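You operate a simulated robot arm through the tools that you are given. There is no shell and no other tool.

You are at the controls of a simulated robot arm. One attempt, no reset.

TASK
Wipe the flux off the locked yellow stick, then release it into the green rack.
Fine: the blue pad goes back beside the grey rack; free the bolt, eject by the lever, hands clear of the slots; lay the lever back. What is to be rubbed or washed off counts as gone when no trace of it is left.

The check looks at the end state, three seconds after you hand in, the way a careful person would. Anything else that was tipped, shoved, dropped, spilled or broken makes it a failure.

THE ROBOT
A 6-joint arm with a two-finger parallel gripper, fixed in place. Base frame: the origin is at the foot of the arm, x ahead of it, y to its left, z up; the work surface is at about z = 0.56. Lengths are in m, angles in rad, forces in N, time in s.
With the tool pointing down near the work surface it reaches from about 0.1 to 0.58 m from the base axis. Its first joint turns from -1.152 to 1.152 rad. Payload 2.7 kg.
Tool frame: the origin (TCP) lies between the finger pads and is the grasp point; the fingertips stand 0.023 m ahead of it; z points along the fingers, y is the line along which they close. The gripper opens to 0.094 m. The fingers are 0.038 m wide and 0.01 m thick; the gripper's body (0.054 by 0.096 m) begins 0.039 m behind the TCP.
Orientation is that of the tool frame in the base frame, as a unit quaternion [w, x, y, z]. With the fingers straight down and closing along the base's y, the tool's x points along the base's -x, its y along +y and its z along -z.

THE INTERFACE
- The arm moves only by the tool move_arm. Its argument "rows" is a list of rows, each an object of numbers (a shift or turn left out is 0, a gripper value left out holds the last): "x", "y", "z": the shift along the base's x, y, z in units of 40 mm (1.0 is 40 mm); "wx", "wy", "wz": the turn, a rotation vector about the base's x, y, z in units of 6 degrees (1.0 is 6 degrees). In form: [{"x": .., "y": .., "z": .., "wx": .., "wy": .., "wz": ..}, ...]. A call has 1 to 20 rows; each row shifts and turns the commanded pose from where the row before left it. "grip" is the opening, from 0 (shut) to 1 (fully open), set as the call begins (left out, the last holds). A call with a number of a shift or a turn outside -1 to 1 is refused whole. Each row takes 0.2 s and may step no farther than 0.05 m and 0.15 rad from the row before; otherwise, or with a gripper value out of range, the whole call is refused. Where a pose cannot be reached the arm comes as near as it can. A force on the tool above 90 N (or 10 N above the force at the start of the call, whichever is more), or a blocked arm, ends the call early, and 0.2 s more pass. Each finger travels about 0.045 m/s and halts on what it meets, pressing with about 35 N; the grip force reading is that of the motor and also rises with nothing between the fingers. The clock runs only during rows and for 0.2 s after the last one: add rows that do not move to give the fingers time. The reply holds the time, the measured pose of the TCP, the force on the tool along the base axes, the opening and the grip force, in the units named above and with some noise, with the torque about the TCP (base axes, N m) and any sound that the robot's microphone picked up.
- Cameras (640 x 400 px; columns grow to the right, rows downward): "scene" is fixed at [0.0527, -0.4439, 1.3996]; the picture's right is [0.84, -0.55, 0.00], its down [-0.39, -0.59, -0.71] and it looks along [0.39, 0.59, -0.71] (base axes); focal length 366 px, centre (320, 200). "wrist" rides on the gripper at [0.086, 0.016, -0.075] in the tool frame; the picture's right is [-0.18, 0.98, 0.00], its down [-0.58, -0.11, -0.81] and it looks along [-0.79, -0.15, 0.59] (tool axes); focal length 243 px, centre (320, 200).
- camera(camera): a new picture of that camera. The clock stands still meanwhile.
- measure_at(camera, pixels): for up to 12 pixels [column, row] of the newest picture of that camera ("zoom" is the newest enlarged one), the place [x, y, z] in the base frame of the surface seen there, good to about 0.002 m, but the place of the scene camera against the robot may be out by one fixed shift of up to 0.025 m in any direction. The clock stands still meanwhile.
- close_up(camera, box): a new picture of the part [left, top, right, bottom] of that camera's present view, enlarged. The clock stands still meanwhile.
- finish_job(): hands the job in; it is judged then, once.

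Leave the gripper open and the arm clear of the work at the hand-in unless told otherwise.

The tools are called as a command line: name --argument value ..., lists and objects as JSON in quotes. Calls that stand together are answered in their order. move_arm: Moves the arm, as the interface text tells. Its arguments: {"type":"object","properties":{"rows":{"type":"array","items":{"type":"object","properties":{"x":{"type":"number"},"y":{"type":"number"},"z":{"type":"number"},"wx":{"type":"number"},"wy":{"type":"number"},"wz":{"type":"number"}}}},"grip":{"type":"number"}},"required":["rows"]} The other tools are called the same way: camera (camera) takes a picture; measure_at (camera, pixels) gives the place of the surface under pixels of a picture; close_up (camera, box) takes an enlarged picture of a part of a camera's view; finish_job () hands the job in.

At the start:

```text
time: 0.0
position: [0.3379, 0.0365, 1.0541]
orientation: [0.001, 0.0, 1.0, 0.001]
ft_force: [-0.7, 0.3, -0.5]
wrist_torque: [-0.03, 0.02, 0.05]
gripper_width: 0.0941
finger_force: 0.0
```

scene: 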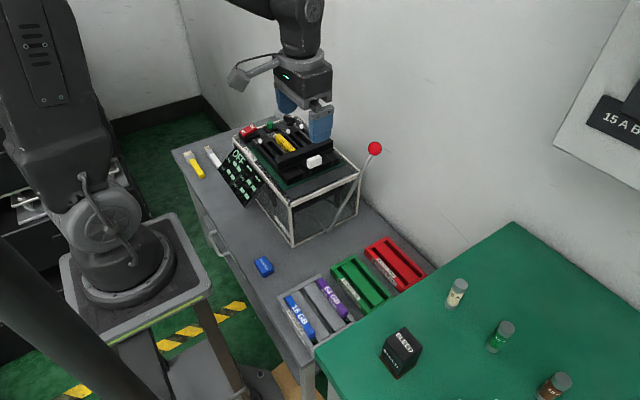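
wrist: 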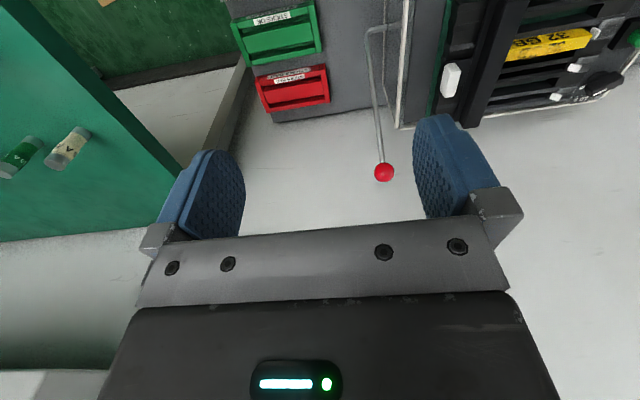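

I'll start with enlarged views of the board on its frame and of the bench, to see the yellow stick, bolt, lever, pad and racks.

close_up --camera "scene" --box '[200, 100, 400, 225]'

close_up --camera "scene" --box '[230, 220, 450, 358]'

close_up --camera "wrist" --box '[340, 0, 640, 188]'

```text
3.20 times, centred on (300, 162) of scene
```

zoom: 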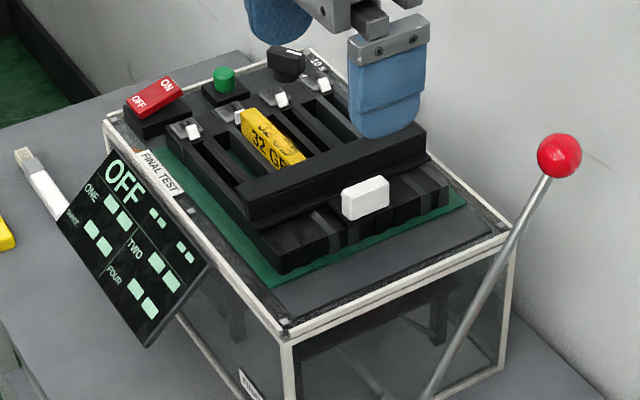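

```text
2.90 times, centred on (340, 289) of scene
```

zoom: 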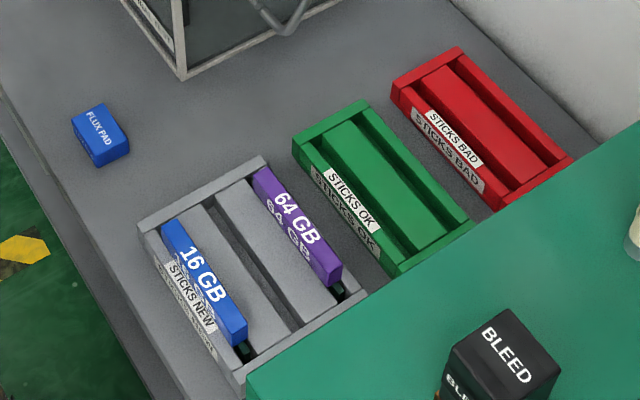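

```text
2.13 times, centred on (490, 94) of wrist
```

zoom: 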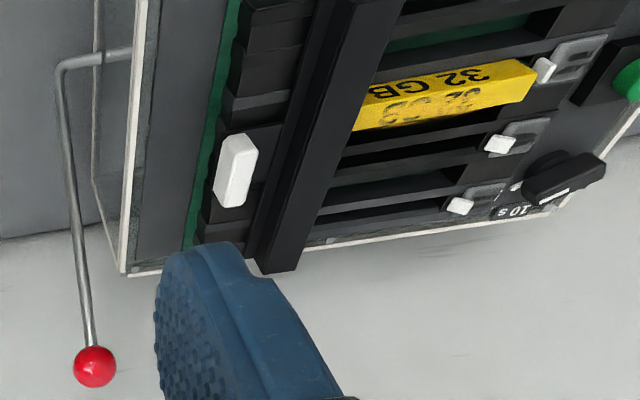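

The zoom shows a test frame with a yellow 32 GB stick in the second slot, a black bar across the slots with a white knob, and a red-ball lever. I'll measure key points in the scene picture and the wrist picture to compare the two.

camera --camera "scene"

camera --camera "wrist"

measure_at --camera "scene" --pixels '[[375, 148], [314, 161], [285, 143], [250, 131], [263, 264], [300, 318], [332, 299], [362, 283], [395, 262], [293, 243], [195, 165], [290, 155]]'

measure_at --camera "wrist" --pixels '[[384, 172], [450, 80], [540, 44], [575, 39], [277, 38], [296, 90], [596, 32], [574, 68], [555, 97], [495, 60], [440, 60], [372, 40]]'

```text
taken
```

scene: 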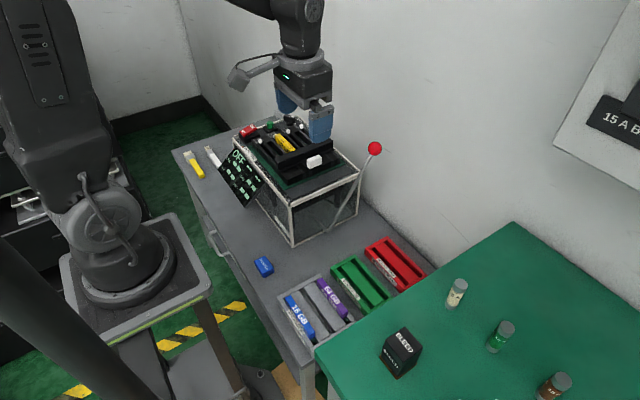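

```text
taken
```

wrist: 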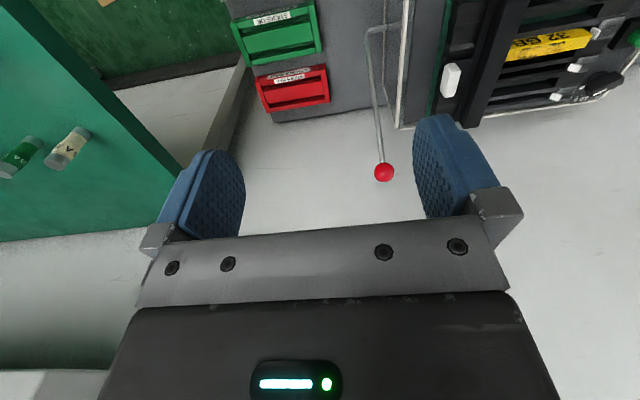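

```text
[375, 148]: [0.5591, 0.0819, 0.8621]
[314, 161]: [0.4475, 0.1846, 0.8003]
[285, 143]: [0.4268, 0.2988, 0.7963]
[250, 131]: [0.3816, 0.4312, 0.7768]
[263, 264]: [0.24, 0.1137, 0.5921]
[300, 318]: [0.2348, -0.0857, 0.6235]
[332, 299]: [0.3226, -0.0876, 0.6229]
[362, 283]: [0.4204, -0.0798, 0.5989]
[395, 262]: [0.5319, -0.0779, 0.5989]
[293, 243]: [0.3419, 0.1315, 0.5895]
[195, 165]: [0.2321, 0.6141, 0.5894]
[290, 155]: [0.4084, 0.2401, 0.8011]
```

```text
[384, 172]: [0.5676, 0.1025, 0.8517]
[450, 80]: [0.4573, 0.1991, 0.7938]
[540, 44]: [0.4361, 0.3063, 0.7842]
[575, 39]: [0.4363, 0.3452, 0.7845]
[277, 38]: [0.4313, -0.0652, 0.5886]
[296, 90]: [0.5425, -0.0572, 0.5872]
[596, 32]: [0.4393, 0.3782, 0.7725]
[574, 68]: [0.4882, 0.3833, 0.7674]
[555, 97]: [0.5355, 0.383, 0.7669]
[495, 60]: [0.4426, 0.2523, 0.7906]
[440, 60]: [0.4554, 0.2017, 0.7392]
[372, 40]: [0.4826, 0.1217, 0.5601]
```

The two cameras differ by roughly (+0.010, +0.015, -0.009). I'll move the gripper back and to the left, well above the rig (top about 0.80), so the wrist camera looks at the slots.

move_arm --rows '[{"x": -0.37, "y": 0.9, "z": -0.1}, {"x": -0.37, "y": 0.9, "z": -0.1}, {"x": -0.37, "y": 0.9, "z": -0.1}, {"x": -0.37, "y": 0.9, "z": -0.1}, {"x": -0.37, "y": 0.9, "z": -0.1}, {"x": -0.37, "y": 0.9, "z": -0.1}, {"x": -0.37, "y": 0.9, "z": -0.1}, {"x": -0.37, "y": 0.9, "z": -0.1}]' --grip 1

camera --camera "wrist"

```text
time: 1.8
position: [0.22, 0.3245, 1.0207]
orientation: [0.001, 0.001, 1.0, 0.001]
ft_force: [1.0, 0.3, 0.5]
wrist_torque: [-0.03, -0.03, -0.01]
gripper_width: 0.0938
finger_force: 0.1
```

```text
taken
```

wrist: 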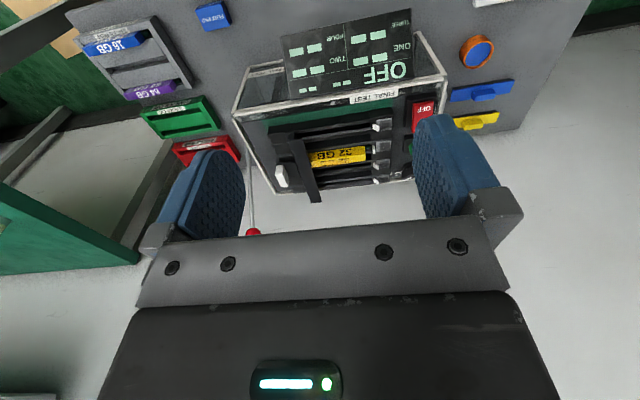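

The picture is upside-down relative to the bench. I can see the display, the rig with the stick, and other items left of it. I'll zoom in on the rig.

close_up --camera "wrist" --box '[230, 80, 440, 211]'

close_up --camera "wrist" --box '[420, 0, 580, 140]'

close_up --camera "wrist" --box '[70, 0, 270, 160]'

```text
3.05 times, centred on (335, 146) of wrist
```

zoom: 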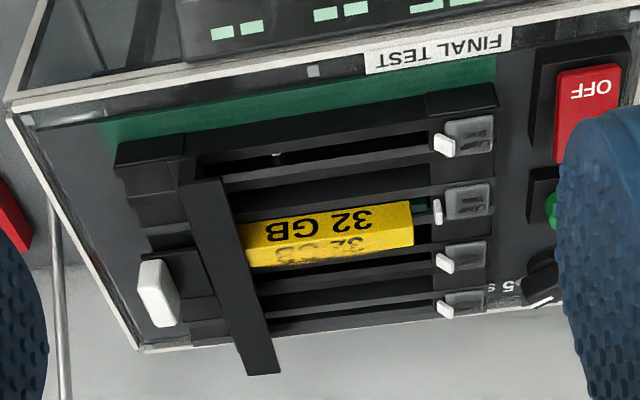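

```text
2.86 times, centred on (500, 70) of wrist
```

zoom: 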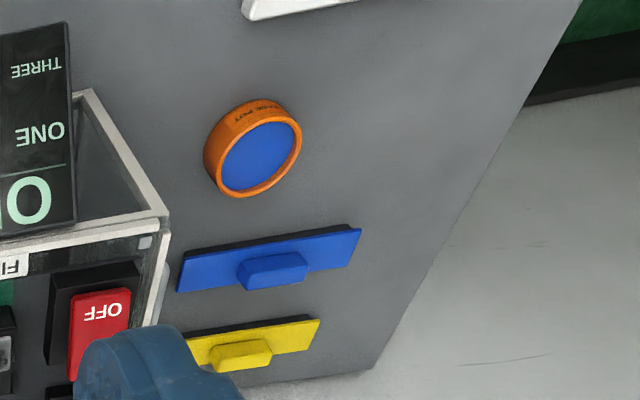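

```text
2.50 times, centred on (170, 80) of wrist
```

zoom: 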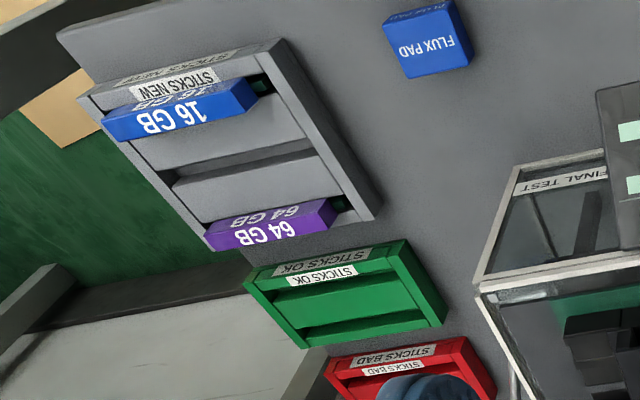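

The top face of the yellow stick has dark smudges, and the second slot's white end clip is closed. I'll bring the camera closer (TCP around z 0.91, still well above the rig) to understand the bar and knob.

move_arm --rows '[{"x": 0.4, "y": -0.35, "z": -0.6}, {"x": 0.4, "y": -0.35, "z": -0.6}, {"x": 0.4, "y": -0.35, "z": -0.6}, {"x": 0.4, "y": -0.35, "z": -0.6}, {"x": 0.2, "y": -0.3, "z": -0.4}]'

camera --camera "wrist"

close_up --camera "wrist" --box '[200, 40, 460, 203]'

```text
time: 3.0
position: [0.292, 0.2568, 0.9104]
orientation: [0.0, -0.001, 1.0, 0.0]
ft_force: [0.0, -0.6, 0.5]
wrist_torque: [-0.01, 0.01, 0.03]
gripper_width: 0.0936
finger_force: 0.1
```

```text
taken
```

wrist: 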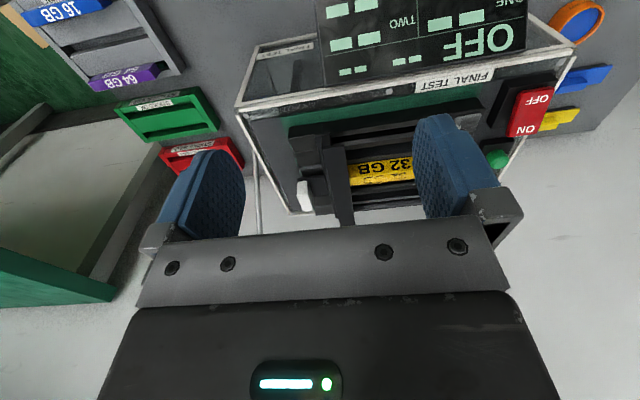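

```text
2.45 times, centred on (330, 122) of wrist
```

zoom: 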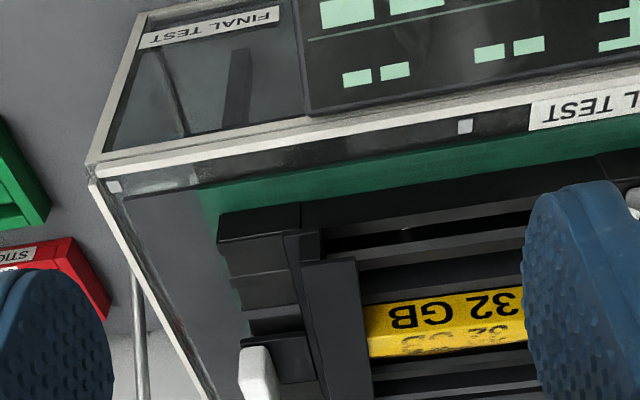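

To see the bar and knob from the front (the -y side), I'll turn the gripper 90° about z while moving to about (0.40, 0.05, 0.93).

move_arm --rows '[{"x": 0.18, "y": -0.345, "z": 0.033, "wz": 1}, {"x": 0.18, "y": -0.345, "z": 0.033, "wz": 1}, {"x": 0.18, "y": -0.345, "z": 0.033, "wz": 1}, {"x": 0.18, "y": -0.345, "z": 0.033, "wz": 1}, {"x": 0.18, "y": -0.345, "z": 0.033, "wz": 1}, {"x": 0.18, "y": -0.345, "z": 0.033, "wz": 1}, {"x": 0.18, "y": -0.345, "z": 0.033, "wz": 1}, {"x": 0.18, "y": -0.345, "z": 0.033, "wz": 1}, {"x": 0.18, "y": -0.345, "z": 0.033, "wz": 1}, {"x": 0.18, "y": -0.345, "z": 0.033, "wz": 1}, {"x": 0.18, "y": -0.345, "z": 0.033, "wz": 1}, {"x": 0.18, "y": -0.345, "z": 0.033, "wz": 1}, {"x": 0.18, "y": -0.345, "z": 0.033, "wz": 1}, {"x": 0.18, "y": -0.345, "z": 0.033, "wz": 1}, {"x": 0.18, "y": -0.345, "z": 0.033, "wz": 1}]'

camera --camera "wrist"

camera --camera "scene"

```text
time: 6.2
position: [0.3992, 0.0495, 0.9284]
orientation: [0.0, 0.708, -0.706, -0.002]
ft_force: [0.2, 0.7, -0.2]
wrist_torque: [-0.03, 0.01, 0.04]
gripper_width: 0.0942
finger_force: 0.2
```

```text
taken
```

wrist: 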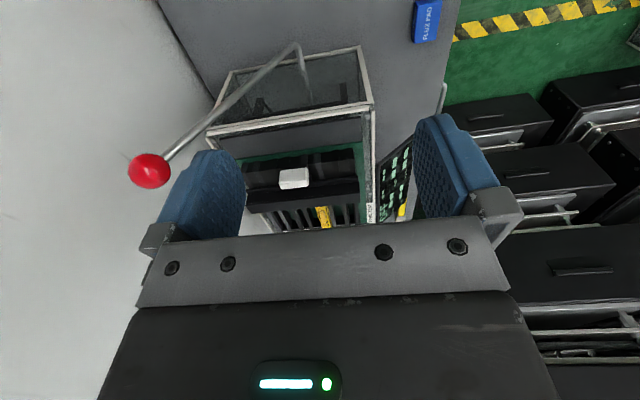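

```text
taken
```

scene: 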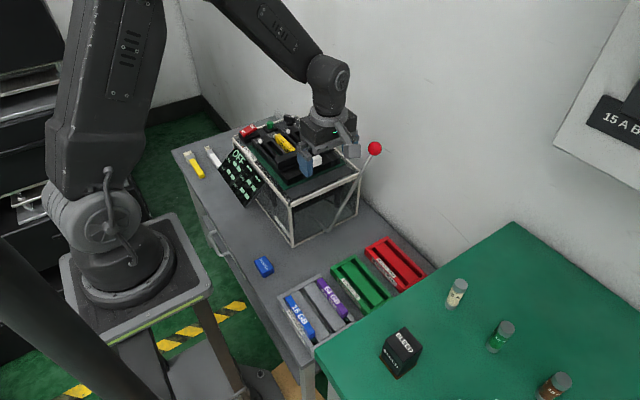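

Now the knob faces me near (293,178) and the lever's bend is near (295,45). I'll zoom in.

close_up --camera "wrist" --box '[220, 130, 380, 235]'

measure_at --camera "wrist" --pixels '[[150, 168], [293, 178], [323, 213], [295, 45], [306, 90], [428, 10], [245, 80], [230, 110], [370, 90], [290, 195], [355, 195], [248, 200]]'

close_up --camera "wrist" --box '[120, 20, 400, 195]'

```text
3.81 times, centred on (300, 182) of wrist
```

zoom: 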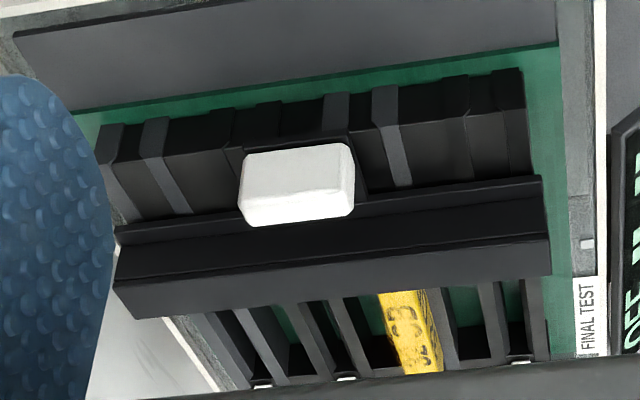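

```text
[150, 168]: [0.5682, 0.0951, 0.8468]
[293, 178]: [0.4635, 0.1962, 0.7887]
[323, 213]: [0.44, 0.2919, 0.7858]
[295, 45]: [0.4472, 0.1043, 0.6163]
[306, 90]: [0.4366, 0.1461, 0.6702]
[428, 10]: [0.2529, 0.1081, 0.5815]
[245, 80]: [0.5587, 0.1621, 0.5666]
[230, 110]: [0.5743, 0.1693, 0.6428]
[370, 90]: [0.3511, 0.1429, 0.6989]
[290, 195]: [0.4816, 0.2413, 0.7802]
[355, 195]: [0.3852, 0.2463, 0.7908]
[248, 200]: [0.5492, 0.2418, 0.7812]
```

```text
2.29 times, centred on (260, 108) of wrist
```

zoom: 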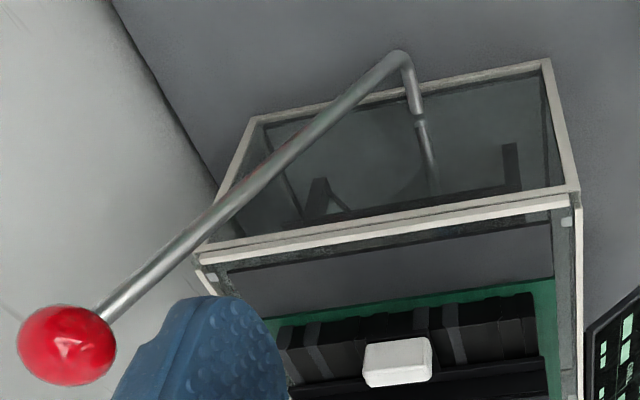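

The close-ups look optically sharp, so I'll zoom harder on the knob and bar from here, and on the clips.

close_up --camera "wrist" --box '[270, 160, 334, 200]'

close_up --camera "wrist" --box '[300, 195, 364, 235]'

close_up --camera "scene" --box '[230, 115, 310, 165]'

```text
10.00 times, centred on (302, 180) of wrist
```

zoom: 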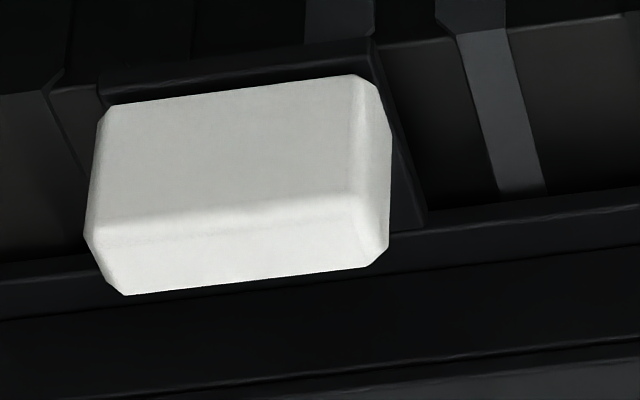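

```text
10.00 times, centred on (332, 215) of wrist
```

zoom: 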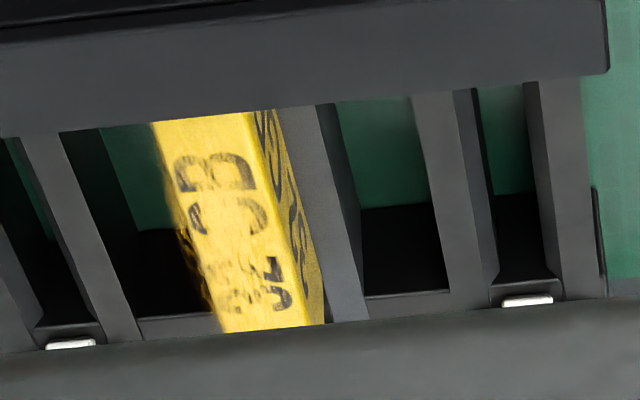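

```text
8.00 times, centred on (270, 140) of scene
```

zoom: 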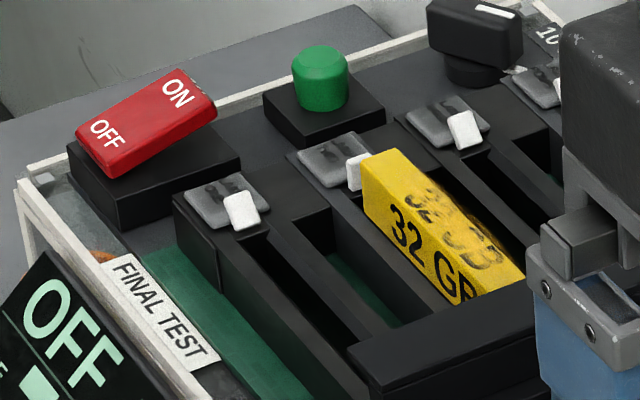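

The flux is a smear on the stick's top face, mostly on its +x half. Next I'll look at the blue flux pad; I'll move over toward (0.21, -0.07, 0.73), staying above the racks (stick tops at about 0.615).

move_arm --rows '[{"x": -0.58, "y": -0.37, "z": -0.5}, {"x": -0.58, "y": -0.37, "z": -0.6}, {"x": -0.58, "y": -0.37, "z": -0.6}, {"x": -0.58, "y": -0.37, "z": -0.6}, {"x": -0.58, "y": -0.37, "z": -0.6}, {"x": -0.58, "y": -0.37, "z": -0.6}, {"x": -0.58, "y": -0.37, "z": -0.6}, {"x": -0.58, "y": -0.37, "z": -0.6}]'

camera --camera "wrist"

camera --camera "scene"

```text
time: 8.0
position: [0.2139, -0.0683, 0.7423]
orientation: [0.001, -0.706, 0.708, 0.0]
ft_force: [0.3, 0.2, -0.4]
wrist_torque: [-0.01, -0.06, 0.02]
gripper_width: 0.0938
finger_force: 0.1
```

```text
taken
```

wrist: 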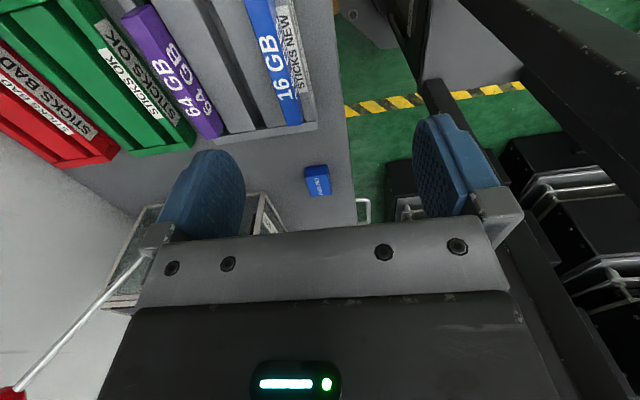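

```text
taken
```

scene: 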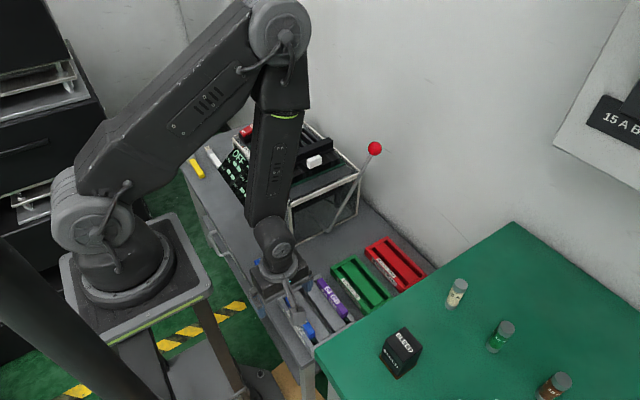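

The pad is at (317,180) and the racks at the top left. I'll zoom in and measure the pad corners and rack slots.

close_up --camera "wrist" --box '[277, 155, 357, 205]'

measure_at --camera "zoom" --pixels '[[320, 180], [250, 150], [400, 135], [260, 240], [415, 230], [215, 90], [390, 80], [260, 300], [420, 290], [180, 200], [500, 200], [330, 280]]'

close_up --camera "wrist" --box '[0, 0, 330, 206]'

```text
8.00 times, centred on (317, 180) of wrist
```

zoom: 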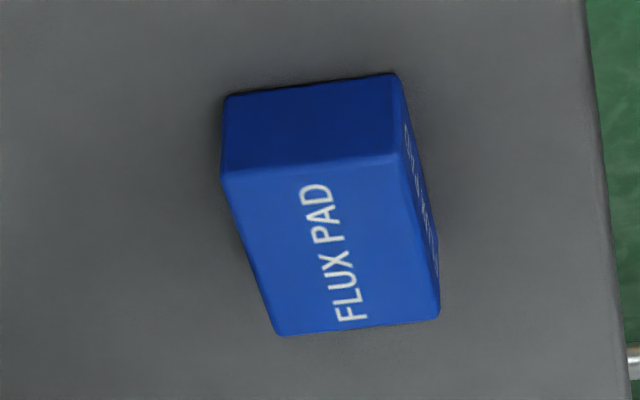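

```text
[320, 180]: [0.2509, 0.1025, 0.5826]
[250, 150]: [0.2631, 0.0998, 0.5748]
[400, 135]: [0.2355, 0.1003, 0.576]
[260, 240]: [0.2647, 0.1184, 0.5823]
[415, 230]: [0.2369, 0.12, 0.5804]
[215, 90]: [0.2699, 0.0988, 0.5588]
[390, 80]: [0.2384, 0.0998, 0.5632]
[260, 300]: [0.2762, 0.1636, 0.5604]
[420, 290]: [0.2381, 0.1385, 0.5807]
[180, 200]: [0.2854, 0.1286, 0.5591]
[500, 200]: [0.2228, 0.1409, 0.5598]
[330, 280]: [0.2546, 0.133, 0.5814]
```

```text
1.94 times, centred on (165, 103) of wrist
```

zoom: 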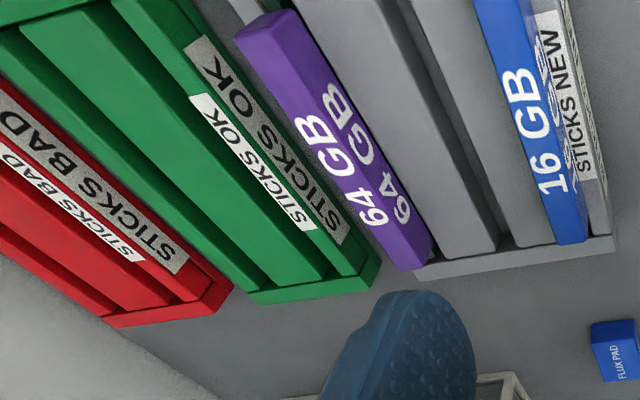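

I'll measure the pad's top-face corners (in the pad close-up again), slightly inside the edges.

close_up --camera "wrist" --box '[277, 155, 357, 205]'

measure_at --camera "zoom" --pixels '[[232, 184], [393, 164], [281, 328], [433, 310], [318, 245], [232, 110], [392, 90]]'

measure_at --camera "wrist" --pixels '[[150, 12], [212, 130], [252, 5], [293, 118], [217, 20], [60, 25], [150, 140], [20, 65], [90, 158], [100, 70], [190, 150], [130, 155]]'

```text
8.00 times, centred on (317, 180) of wrist
```

zoom: 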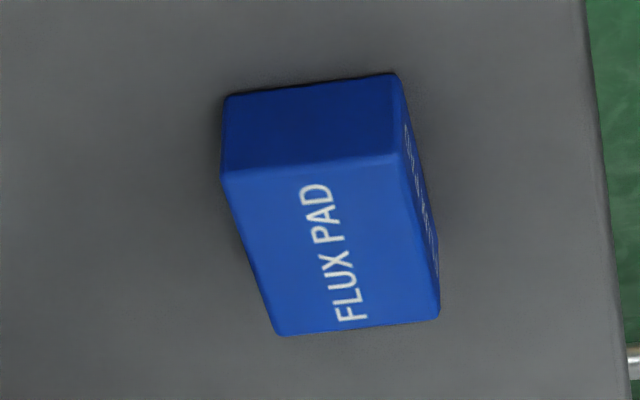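

```text
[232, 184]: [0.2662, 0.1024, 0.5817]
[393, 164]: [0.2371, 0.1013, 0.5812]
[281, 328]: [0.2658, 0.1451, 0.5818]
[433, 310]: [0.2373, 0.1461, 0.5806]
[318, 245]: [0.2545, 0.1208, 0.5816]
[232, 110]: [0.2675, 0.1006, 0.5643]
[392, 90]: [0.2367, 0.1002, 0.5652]
```

```text
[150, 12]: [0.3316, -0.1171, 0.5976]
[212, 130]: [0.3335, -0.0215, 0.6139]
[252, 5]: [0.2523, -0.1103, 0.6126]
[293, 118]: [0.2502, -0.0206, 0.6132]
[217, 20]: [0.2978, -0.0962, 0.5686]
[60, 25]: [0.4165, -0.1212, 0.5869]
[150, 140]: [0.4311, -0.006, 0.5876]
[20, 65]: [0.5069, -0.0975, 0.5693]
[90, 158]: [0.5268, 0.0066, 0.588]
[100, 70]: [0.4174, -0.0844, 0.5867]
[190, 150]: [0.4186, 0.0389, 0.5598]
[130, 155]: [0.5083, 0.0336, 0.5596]
```

The pad's top spans x 0.236–0.267, y 0.100–0.147, z 0.5815 with the bench at 0.56, so its centre is about (0.2515, 0.1237). I'll move above it at z≈0.68, with the fingers closing along x and opened to about 0.06.

move_arm --rows '[{"x": 0.188, "y": 0.96, "z": -0.3}, {"x": 0.188, "y": 0.96, "z": -0.3}, {"x": 0.188, "y": 0.96, "z": -0.3}, {"x": 0.188, "y": 0.96, "z": -0.3}, {"x": 0.188, "y": 0.96, "z": -0.3}]' --grip 0.65

camera --camera "wrist"

camera --camera "scene"

```text
time: 9.2
position: [0.2511, 0.1246, 0.6814]
orientation: [-0.001, -0.706, 0.708, 0.001]
ft_force: [0.1, 0.1, -0.6]
wrist_torque: [-0.02, 0.0, 0.0]
gripper_width: 0.0614
finger_force: 0.1
```

```text
taken
```

wrist: 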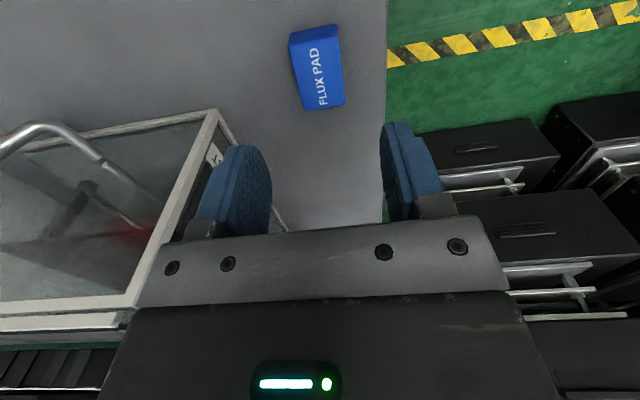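

```text
taken
```

scene: 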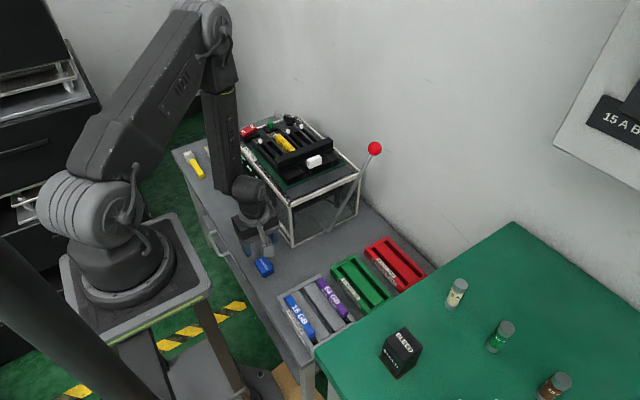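

I'll re-measure the pad from this closer view before descending.

measure_at --camera "wrist" --pixels '[[293, 50], [338, 45], [307, 105], [342, 100], [318, 70], [292, 38], [333, 30]]'

close_up --camera "wrist" --box '[260, 10, 388, 90]'

```text
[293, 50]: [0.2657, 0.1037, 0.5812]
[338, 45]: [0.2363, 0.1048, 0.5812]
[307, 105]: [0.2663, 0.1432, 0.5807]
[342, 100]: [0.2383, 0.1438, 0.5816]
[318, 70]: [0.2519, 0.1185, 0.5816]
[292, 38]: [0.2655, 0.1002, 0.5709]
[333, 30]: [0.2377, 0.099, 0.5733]
```

```text
5.00 times, centred on (324, 50) of wrist
```

zoom: 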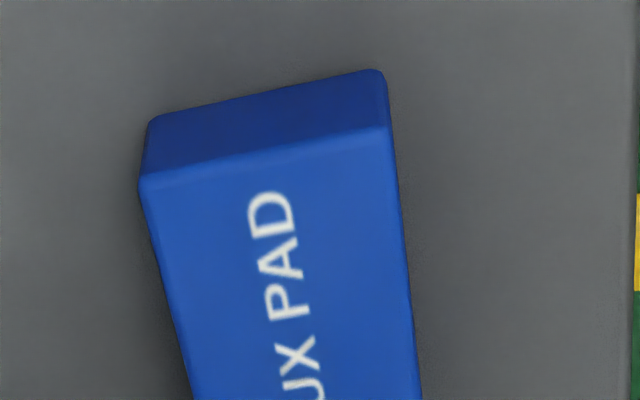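

The centre is confirmed at about (0.252, 0.1235). I'll descend straight down 91 mm so the fingertips stop about 7 mm above the bench, then close.

move_arm --rows '[{"z": -0.7}, {"z": -0.7}, {"z": -0.5}, {"z": -0.3}, {"z": -0.08}]'

move_arm --rows '[{}, {}, {}, {}, {}]' --grip 0.0

camera --camera "wrist"

```text
time: 10.4
position: [0.2519, 0.1235, 0.5888]
orientation: [0.0, -0.707, 0.707, 0.002]
ft_force: [-0.4, 0.0, -0.1]
wrist_torque: [-0.03, 0.05, -0.01]
gripper_width: 0.0612
finger_force: 0.0
```

```text
time: 11.6
position: [0.2525, 0.1233, 0.5909]
orientation: [0.0, -0.707, 0.708, 0.0]
ft_force: [-0.1, 0.7, -0.1]
wrist_torque: [0.01, -0.01, -0.02]
gripper_width: 0.0324
finger_force: 35.0
```

```text
taken
```

wrist: 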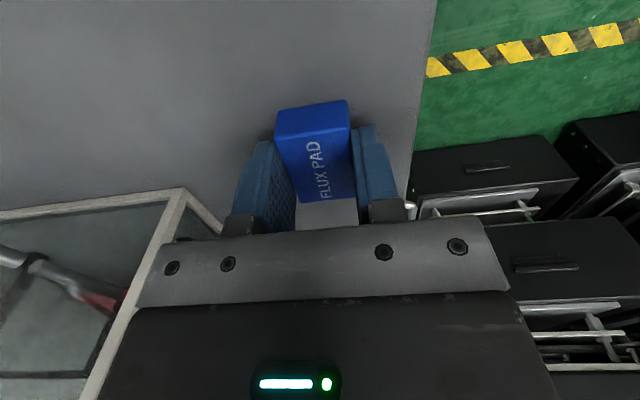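

The pad is gripped at 32 mm with 35 N. I'll lift straight up to about 0.92, then shift over to look at the stick from the -y side.

move_arm --rows '[{"z": 0.5}, {"z": 0.9}, {"z": 0.9}, {"z": 0.9}, {"z": 0.9}, {"z": 0.9}, {"z": 0.9}, {"z": 0.9}, {"z": 0.9}, {"z": 0.6}]'

move_arm --rows '[{"x": 0.9, "y": -0.2}, {"x": 0.9, "y": -0.2}, {"x": 0.9, "y": -0.2}, {"x": 0.9, "y": -0.2}, {"x": 0.2, "y": 0}]'

camera --camera "wrist"

close_up --camera "scene" --box '[220, 100, 380, 200]'

```text
time: 13.8
position: [0.2618, 0.1165, 0.8149]
orientation: [-0.008, 0.707, -0.707, 0.018]
ft_force: [-1.0, -0.7, -0.9]
wrist_torque: [0.0, -0.02, -0.03]
gripper_width: 0.0319
finger_force: 34.5
out of reach, approached as far as the arm can: row 7, 8, 9, 10
```

```text
time: 15.0
position: [0.3175, 0.0793, 0.7947]
orientation: [-0.029, 0.707, -0.707, 0.006]
ft_force: [0.8, 0.0, 0.1]
wrist_torque: [-0.01, 0.02, 0.0]
gripper_width: 0.0322
finger_force: 34.5
out of reach, approached as far as the arm can: row 1, 2, 3, 4, 5
```

```text
taken
```

wrist: 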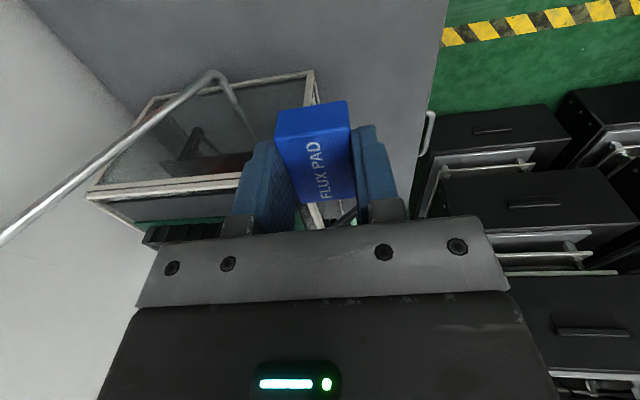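

```text
4.00 times, centred on (300, 150) of scene
```

zoom: 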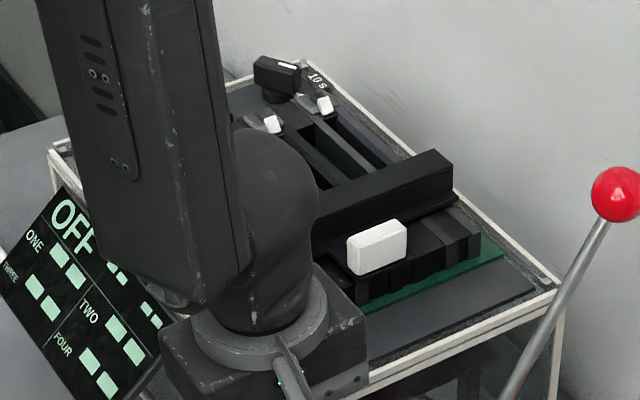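

The arm reports it could not reach those heights from the folded posture; it's at (0.3175, 0.0793, 0.795), with no contact force. I'll send one still row to see whether it's still converging.

move_arm --rows '[{}]'

camera --camera "scene"

```text
time: 15.4
position: [0.3168, 0.0791, 0.793]
orientation: [0.028, -0.706, 0.707, -0.006]
ft_force: [0.0, 0.0, -0.5]
wrist_torque: [0.01, -0.03, 0.02]
gripper_width: 0.0323
finger_force: 35.2
```

```text
taken
```

scene: 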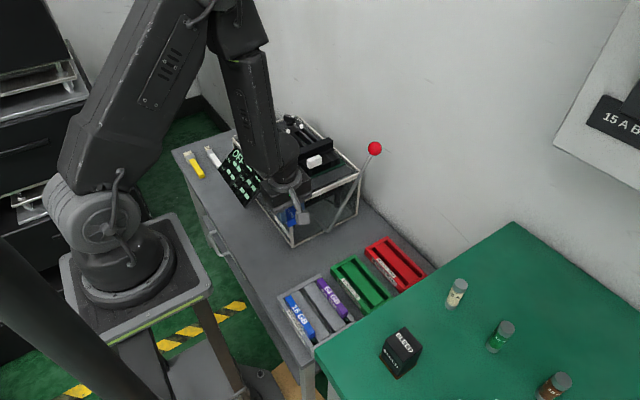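

The still row shows the command has settled here with a small tilt (about 3.5°). The forearm is hanging nearly vertical, a poor posture. I'll move away from the rig (-y) a little while removing the tilt.

move_arm --rows '[{"y": -0.3, "wx": -0.15, "wy": 0.23}, {"y": -0.3, "wx": -0.15, "wy": 0.23}]'

```text
time: 16.0
position: [0.2951, 0.0458, 0.7907]
orientation: [-0.001, -0.707, 0.707, -0.002]
ft_force: [0.8, 1.0, -0.1]
wrist_torque: [-0.03, 0.02, -0.01]
gripper_width: 0.0321
finger_force: 34.6
out of reach, approached as far as the arm can: row 1, 2
```

Still limited: the arm seems stuck at a wrist singularity (forearm vertical). I'll go back to the known pose (0.214, -0.068, 0.742), above the racks, and then retrace my earlier outward path in reverse.

move_arm --rows '[{"x": -0.68, "y": -0.95, "z": -0.4}, {"x": -0.68, "y": -0.95, "z": -0.4}, {"x": -0.67, "y": -0.95, "z": -0.4}]'

move_arm --rows '[{"x": 0.58, "y": 0.37, "z": 0.6}, {"x": 0.58, "y": 0.37, "z": 0.6}]'

```text
time: 16.8
position: [0.246, -0.0568, 0.763]
orientation: [-0.015, -0.707, 0.707, 0.0]
ft_force: [-0.2, -0.1, -0.2]
wrist_torque: [0.0, 0.0, 0.02]
gripper_width: 0.0321
finger_force: 35.6
out of reach, approached as far as the arm can: row 1, 2, 3
```

```text
time: 17.4
position: [0.2801, -0.0303, 0.8016]
orientation: [0.0, 0.709, -0.706, 0.001]
ft_force: [-0.3, -0.8, -0.6]
wrist_torque: [0.01, -0.01, -0.02]
gripper_width: 0.0318
finger_force: 34.8
out of reach, approached as far as the arm can: row 2
```

The arm is trapped at the forearm-vertical singularity. I'll get round it by tilting the tool sideways about x by 12° in this free space (z≈0.80 over the bench in front of the rig), then moving outward, then untilting.

move_arm --rows '[{"wx": 0.7}, {"wx": 0.7}, {"wx": 0.6}]'

camera --camera "scene"

```text
time: 18.2
position: [0.2797, -0.0312, 0.8009]
orientation: [-0.073, 0.704, -0.703, -0.075]
ft_force: [-0.4, 1.2, -0.1]
wrist_torque: [0.01, -0.01, -0.02]
gripper_width: 0.0317
finger_force: 34.8
```

```text
taken
```

scene: 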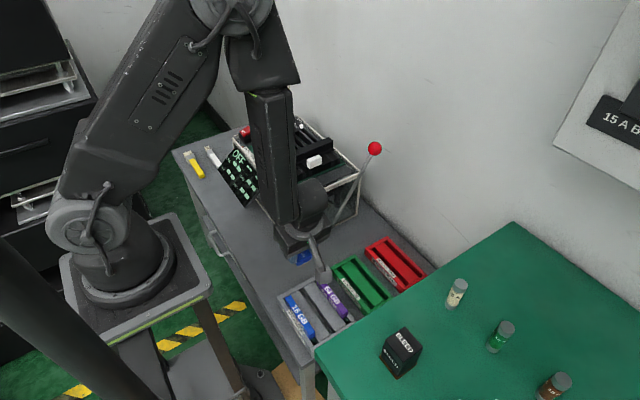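

The tilt was accepted. Now I'll move outward in x with a slight rise, keeping the tilt.

move_arm --rows '[{"x": 0.4, "z": 0.2}, {"x": 0.4, "z": 0.2}, {"x": 0.4, "z": 0.2}]'

```text
time: 19.0
position: [0.3281, -0.0301, 0.8243]
orientation: [0.072, -0.703, 0.704, 0.074]
ft_force: [0.0, 0.1, 0.5]
wrist_torque: [0.0, -0.01, -0.01]
gripper_width: 0.0321
finger_force: 34.7
```

Reached with no complaint. I'll continue outward and up to about (0.40, 0.02, 0.92), then take the tilt off.

move_arm --rows '[{"x": 0.45, "z": 0.5}, {"x": 0.45, "z": 0.5}, {"x": 0.45, "z": 0.5, "y": 0.3}, {"x": 0.45, "z": 0.5, "y": 0.3}, {"y": 0.3, "z": 0.4}]'

move_arm --rows '[{"wx": -0.5}, {"wx": -0.5}, {"wx": -0.5}, {"wx": -0.5}]'

camera --camera "scene"

camera --camera "wrist"

```text
time: 20.2
position: [0.4005, 0.0068, 0.9222]
orientation: [0.073, -0.702, 0.704, 0.074]
ft_force: [-0.3, 0.1, -1.2]
wrist_torque: [0.01, 0.03, -0.01]
gripper_width: 0.032
finger_force: 34.9
```

```text
time: 21.2
position: [0.3966, 0.0074, 0.9157]
orientation: [0.064, -0.704, 0.705, 0.059]
ft_force: [-0.1, -0.1, 0.7]
wrist_torque: [0.02, 0.02, 0.0]
gripper_width: 0.032
finger_force: 35.3
out of reach, approached as far as the arm can: row 1, 2, 3, 4
```

```text
taken
```

scene: 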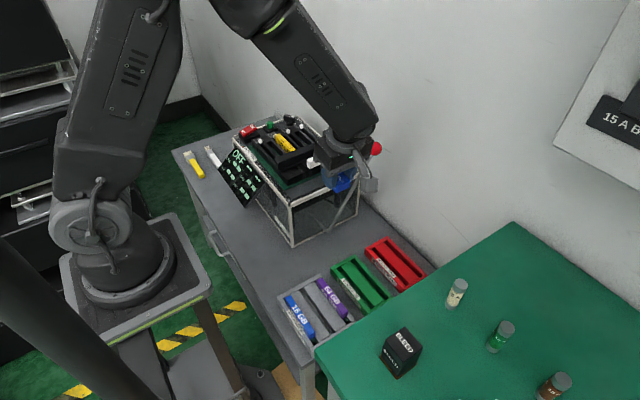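

```text
taken
```

wrist: 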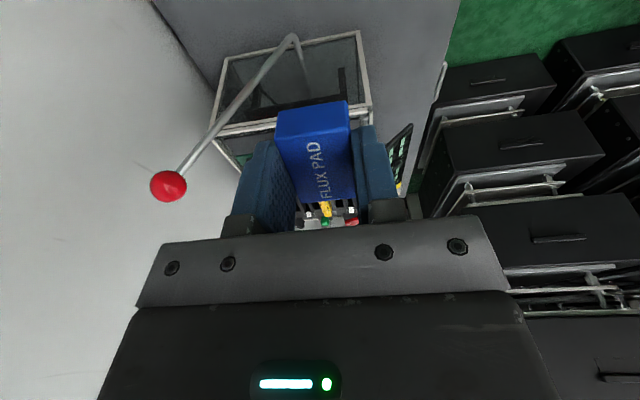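

Untilting is blocked by a joint limit, so I wound the wrist the wrong way round. I'll retrace inward to the singular spot, tilt to the opposite side, and come out again.

move_arm --rows '[{"x": -0.45, "z": -0.45, "y": -0.2}, {"x": -0.45, "z": -0.45, "y": -0.2}, {"x": -0.45, "z": -0.5, "y": -0.2}, {"x": -0.45, "z": -0.5, "y": -0.2}, {"x": -0.4, "z": -0.35, "y": -0.1}, {"x": -0.4, "z": -0.3}, {"x": -0.3, "z": -0.3}]'

move_arm --rows '[{"wx": -0.6}, {"wx": -0.6}, {"wx": -0.6}, {"wx": -0.6}, {"wx": -0.6}, {"wx": -0.6}]'

```text
time: 22.8
position: [0.2806, -0.0283, 0.8004]
orientation: [0.063, -0.704, 0.705, 0.058]
ft_force: [0.0, 0.6, -0.3]
wrist_torque: [0.0, 0.0, 0.05]
gripper_width: 0.0321
finger_force: 34.8
```

```text
time: 24.2
position: [0.2832, -0.0308, 0.8012]
orientation: [0.05, 0.706, -0.705, 0.046]
ft_force: [0.0, 0.3, 0.0]
wrist_torque: [0.01, 0.0, 0.04]
gripper_width: 0.0321
finger_force: 34.9
out of reach, approached as far as the arm can: row 3, 4
```

It passed through to the opposite tilt (about -8°). I'll add a little more tilt, then move outward with a slight rise.

move_arm --rows '[{"wx": -0.6}, {"x": 0.3, "z": 0.15}, {"x": 0.4, "z": 0.2}, {"x": 0.4, "z": 0.2}]'

```text
time: 25.2
position: [0.3283, -0.0306, 0.823]
orientation: [-0.071, -0.703, 0.704, -0.069]
ft_force: [-0.4, -0.4, 0.2]
wrist_torque: [0.02, -0.02, 0.01]
gripper_width: 0.032
finger_force: 35.4
```

move_arm --rows '[{"x": 0.45, "z": 0.5}, {"x": 0.45, "z": 0.5}, {"x": 0.45, "z": 0.5, "y": 0.3}, {"x": 0.45, "z": 0.5, "y": 0.3}, {"y": 0.3, "z": 0.4}]'

move_arm --rows '[{"wx": 0.5}, {"wx": 0.5}, {"wx": 0.5}, {"wx": 0.45}]'

camera --camera "scene"

```text
time: 26.4
position: [0.3992, 0.0061, 0.9213]
orientation: [-0.071, -0.703, 0.704, -0.068]
ft_force: [0.4, -0.4, -1.0]
wrist_torque: [0.04, 0.02, -0.01]
gripper_width: 0.0323
finger_force: 35.4
```

```text
time: 27.4
position: [0.4002, 0.0049, 0.9196]
orientation: [-0.001, 0.707, -0.707, -0.003]
ft_force: [0.1, -0.9, -0.2]
wrist_torque: [0.01, 0.0, -0.01]
gripper_width: 0.0322
finger_force: 34.9
```

```text
taken
```

scene: 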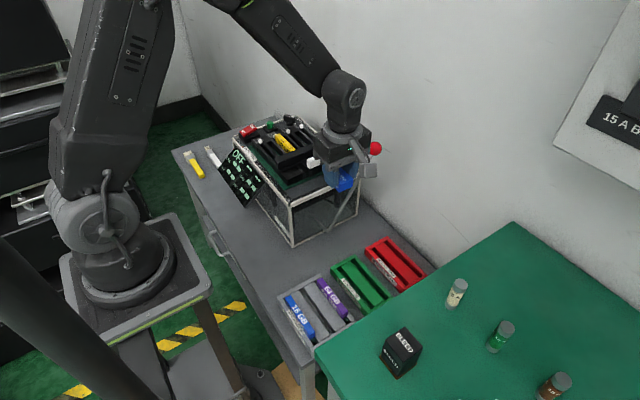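

Upright again at (0.400, 0.005, 0.920) with the pad still held. Now I'll look at the rig with the wrist camera to measure bar, stick and clip heights precisely.

camera --camera "wrist"

close_up --camera "scene" --box '[225, 105, 321, 165]'

measure_at --camera "zoom" --pixels '[[380, 220], [430, 300], [410, 250], [320, 225], [440, 170], [200, 240], [360, 340], [450, 340], [330, 300], [260, 280], [480, 250], [350, 235]]'

```text
taken
```

wrist: 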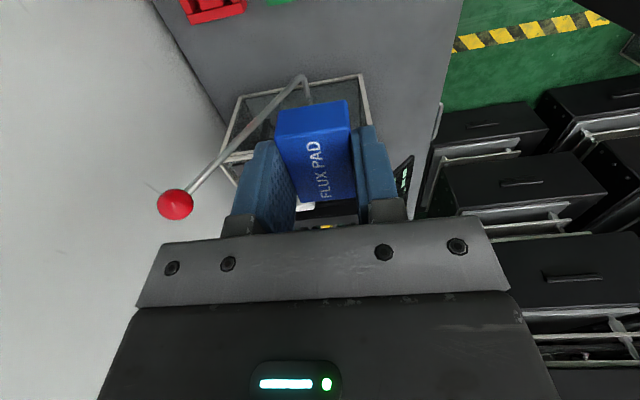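

```text
6.67 times, centred on (273, 135) of scene
```

zoom: 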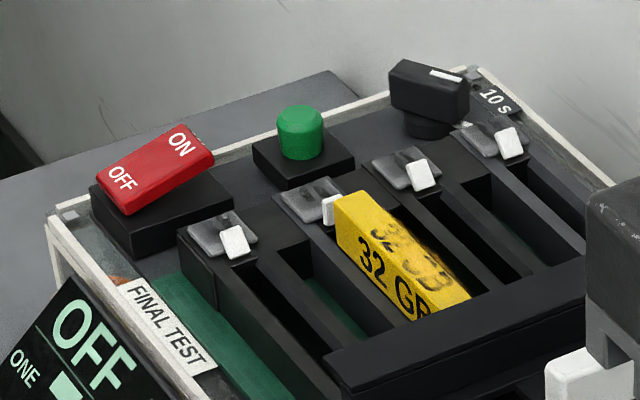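

```text
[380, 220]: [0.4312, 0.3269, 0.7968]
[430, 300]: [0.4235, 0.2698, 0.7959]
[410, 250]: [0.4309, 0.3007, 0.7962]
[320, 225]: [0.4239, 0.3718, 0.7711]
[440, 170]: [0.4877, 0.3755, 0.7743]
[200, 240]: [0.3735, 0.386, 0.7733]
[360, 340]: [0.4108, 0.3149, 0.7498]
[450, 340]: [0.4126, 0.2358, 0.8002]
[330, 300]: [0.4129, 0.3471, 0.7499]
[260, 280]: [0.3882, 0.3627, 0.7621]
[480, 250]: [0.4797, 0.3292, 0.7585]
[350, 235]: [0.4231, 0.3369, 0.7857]
```

I'll measure the stick's visible ends, the stain's limits, and the bar's edge in the enlarged scene view.

close_up --camera "scene" --box '[268, 128, 308, 153]'

measure_at --camera "zoom" --pixels '[[120, 140], [230, 130], [300, 180], [330, 230], [400, 260], [450, 310], [480, 350], [420, 380], [560, 330], [520, 390], [600, 380], [250, 190]]'

```text
16.00 times, centred on (288, 140) of scene
```

zoom: 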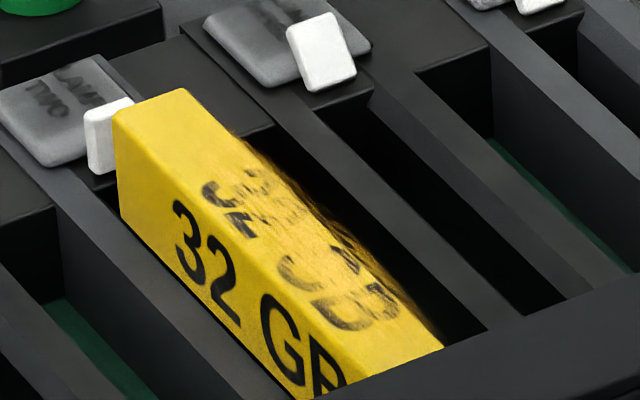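

```text
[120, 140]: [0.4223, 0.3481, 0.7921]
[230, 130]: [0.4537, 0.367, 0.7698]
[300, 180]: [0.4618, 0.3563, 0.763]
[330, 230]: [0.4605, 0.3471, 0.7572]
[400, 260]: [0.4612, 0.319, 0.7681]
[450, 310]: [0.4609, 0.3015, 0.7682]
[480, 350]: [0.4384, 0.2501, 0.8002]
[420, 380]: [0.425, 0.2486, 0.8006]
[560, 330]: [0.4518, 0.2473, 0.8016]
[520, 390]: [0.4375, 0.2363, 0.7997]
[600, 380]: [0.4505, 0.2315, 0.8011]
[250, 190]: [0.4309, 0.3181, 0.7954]
```

The brownish flux smear lies on the top face along the +x edge and may run onto the +x side. I'll move out to about (0.56, 0.05, 0.96), well above the red ball (top about 0.87), so the wrist camera can see that side.

move_arm --rows '[{"z": 0.5, "x": 0.3}, {"z": 0.5, "x": 0.7}, {"x": 0.8, "y": 0.3}, {"x": 0.8, "y": 0.3}, {"x": 0.8, "y": 0.3}, {"x": 0.6, "y": 0.2}]'

camera --camera "wrist"

```text
time: 28.8
position: [0.5597, 0.0492, 0.9596]
orientation: [0.0, -0.707, 0.707, 0.004]
ft_force: [-1.2, 0.0, -0.1]
wrist_torque: [0.03, 0.04, 0.01]
gripper_width: 0.0318
finger_force: 35.2
```

```text
taken
```

wrist: 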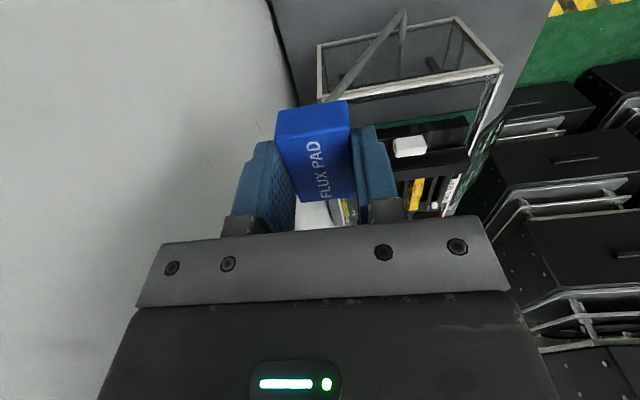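

The yellow stick is visible at (416,193). I'll zoom in there.

close_up --camera "wrist" --box '[384, 170, 456, 215]'

measure_at --camera "zoom" --pixels '[[270, 110], [300, 110], [270, 200], [300, 200], [250, 320], [280, 320], [240, 110], [230, 220], [350, 60], [200, 60], [420, 340], [120, 100]]'

```text
8.89 times, centred on (420, 192) of wrist
```

zoom: 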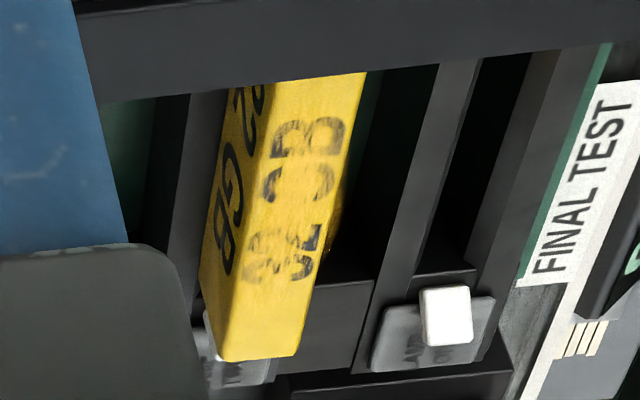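

```text
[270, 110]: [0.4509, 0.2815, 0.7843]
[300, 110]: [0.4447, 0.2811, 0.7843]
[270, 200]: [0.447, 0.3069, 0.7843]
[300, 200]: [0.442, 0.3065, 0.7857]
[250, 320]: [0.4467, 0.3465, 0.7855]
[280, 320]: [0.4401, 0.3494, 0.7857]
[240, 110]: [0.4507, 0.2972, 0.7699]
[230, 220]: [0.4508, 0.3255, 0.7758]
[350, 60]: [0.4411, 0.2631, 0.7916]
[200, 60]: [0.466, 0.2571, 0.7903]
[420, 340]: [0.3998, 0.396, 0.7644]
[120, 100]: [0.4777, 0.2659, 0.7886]
```

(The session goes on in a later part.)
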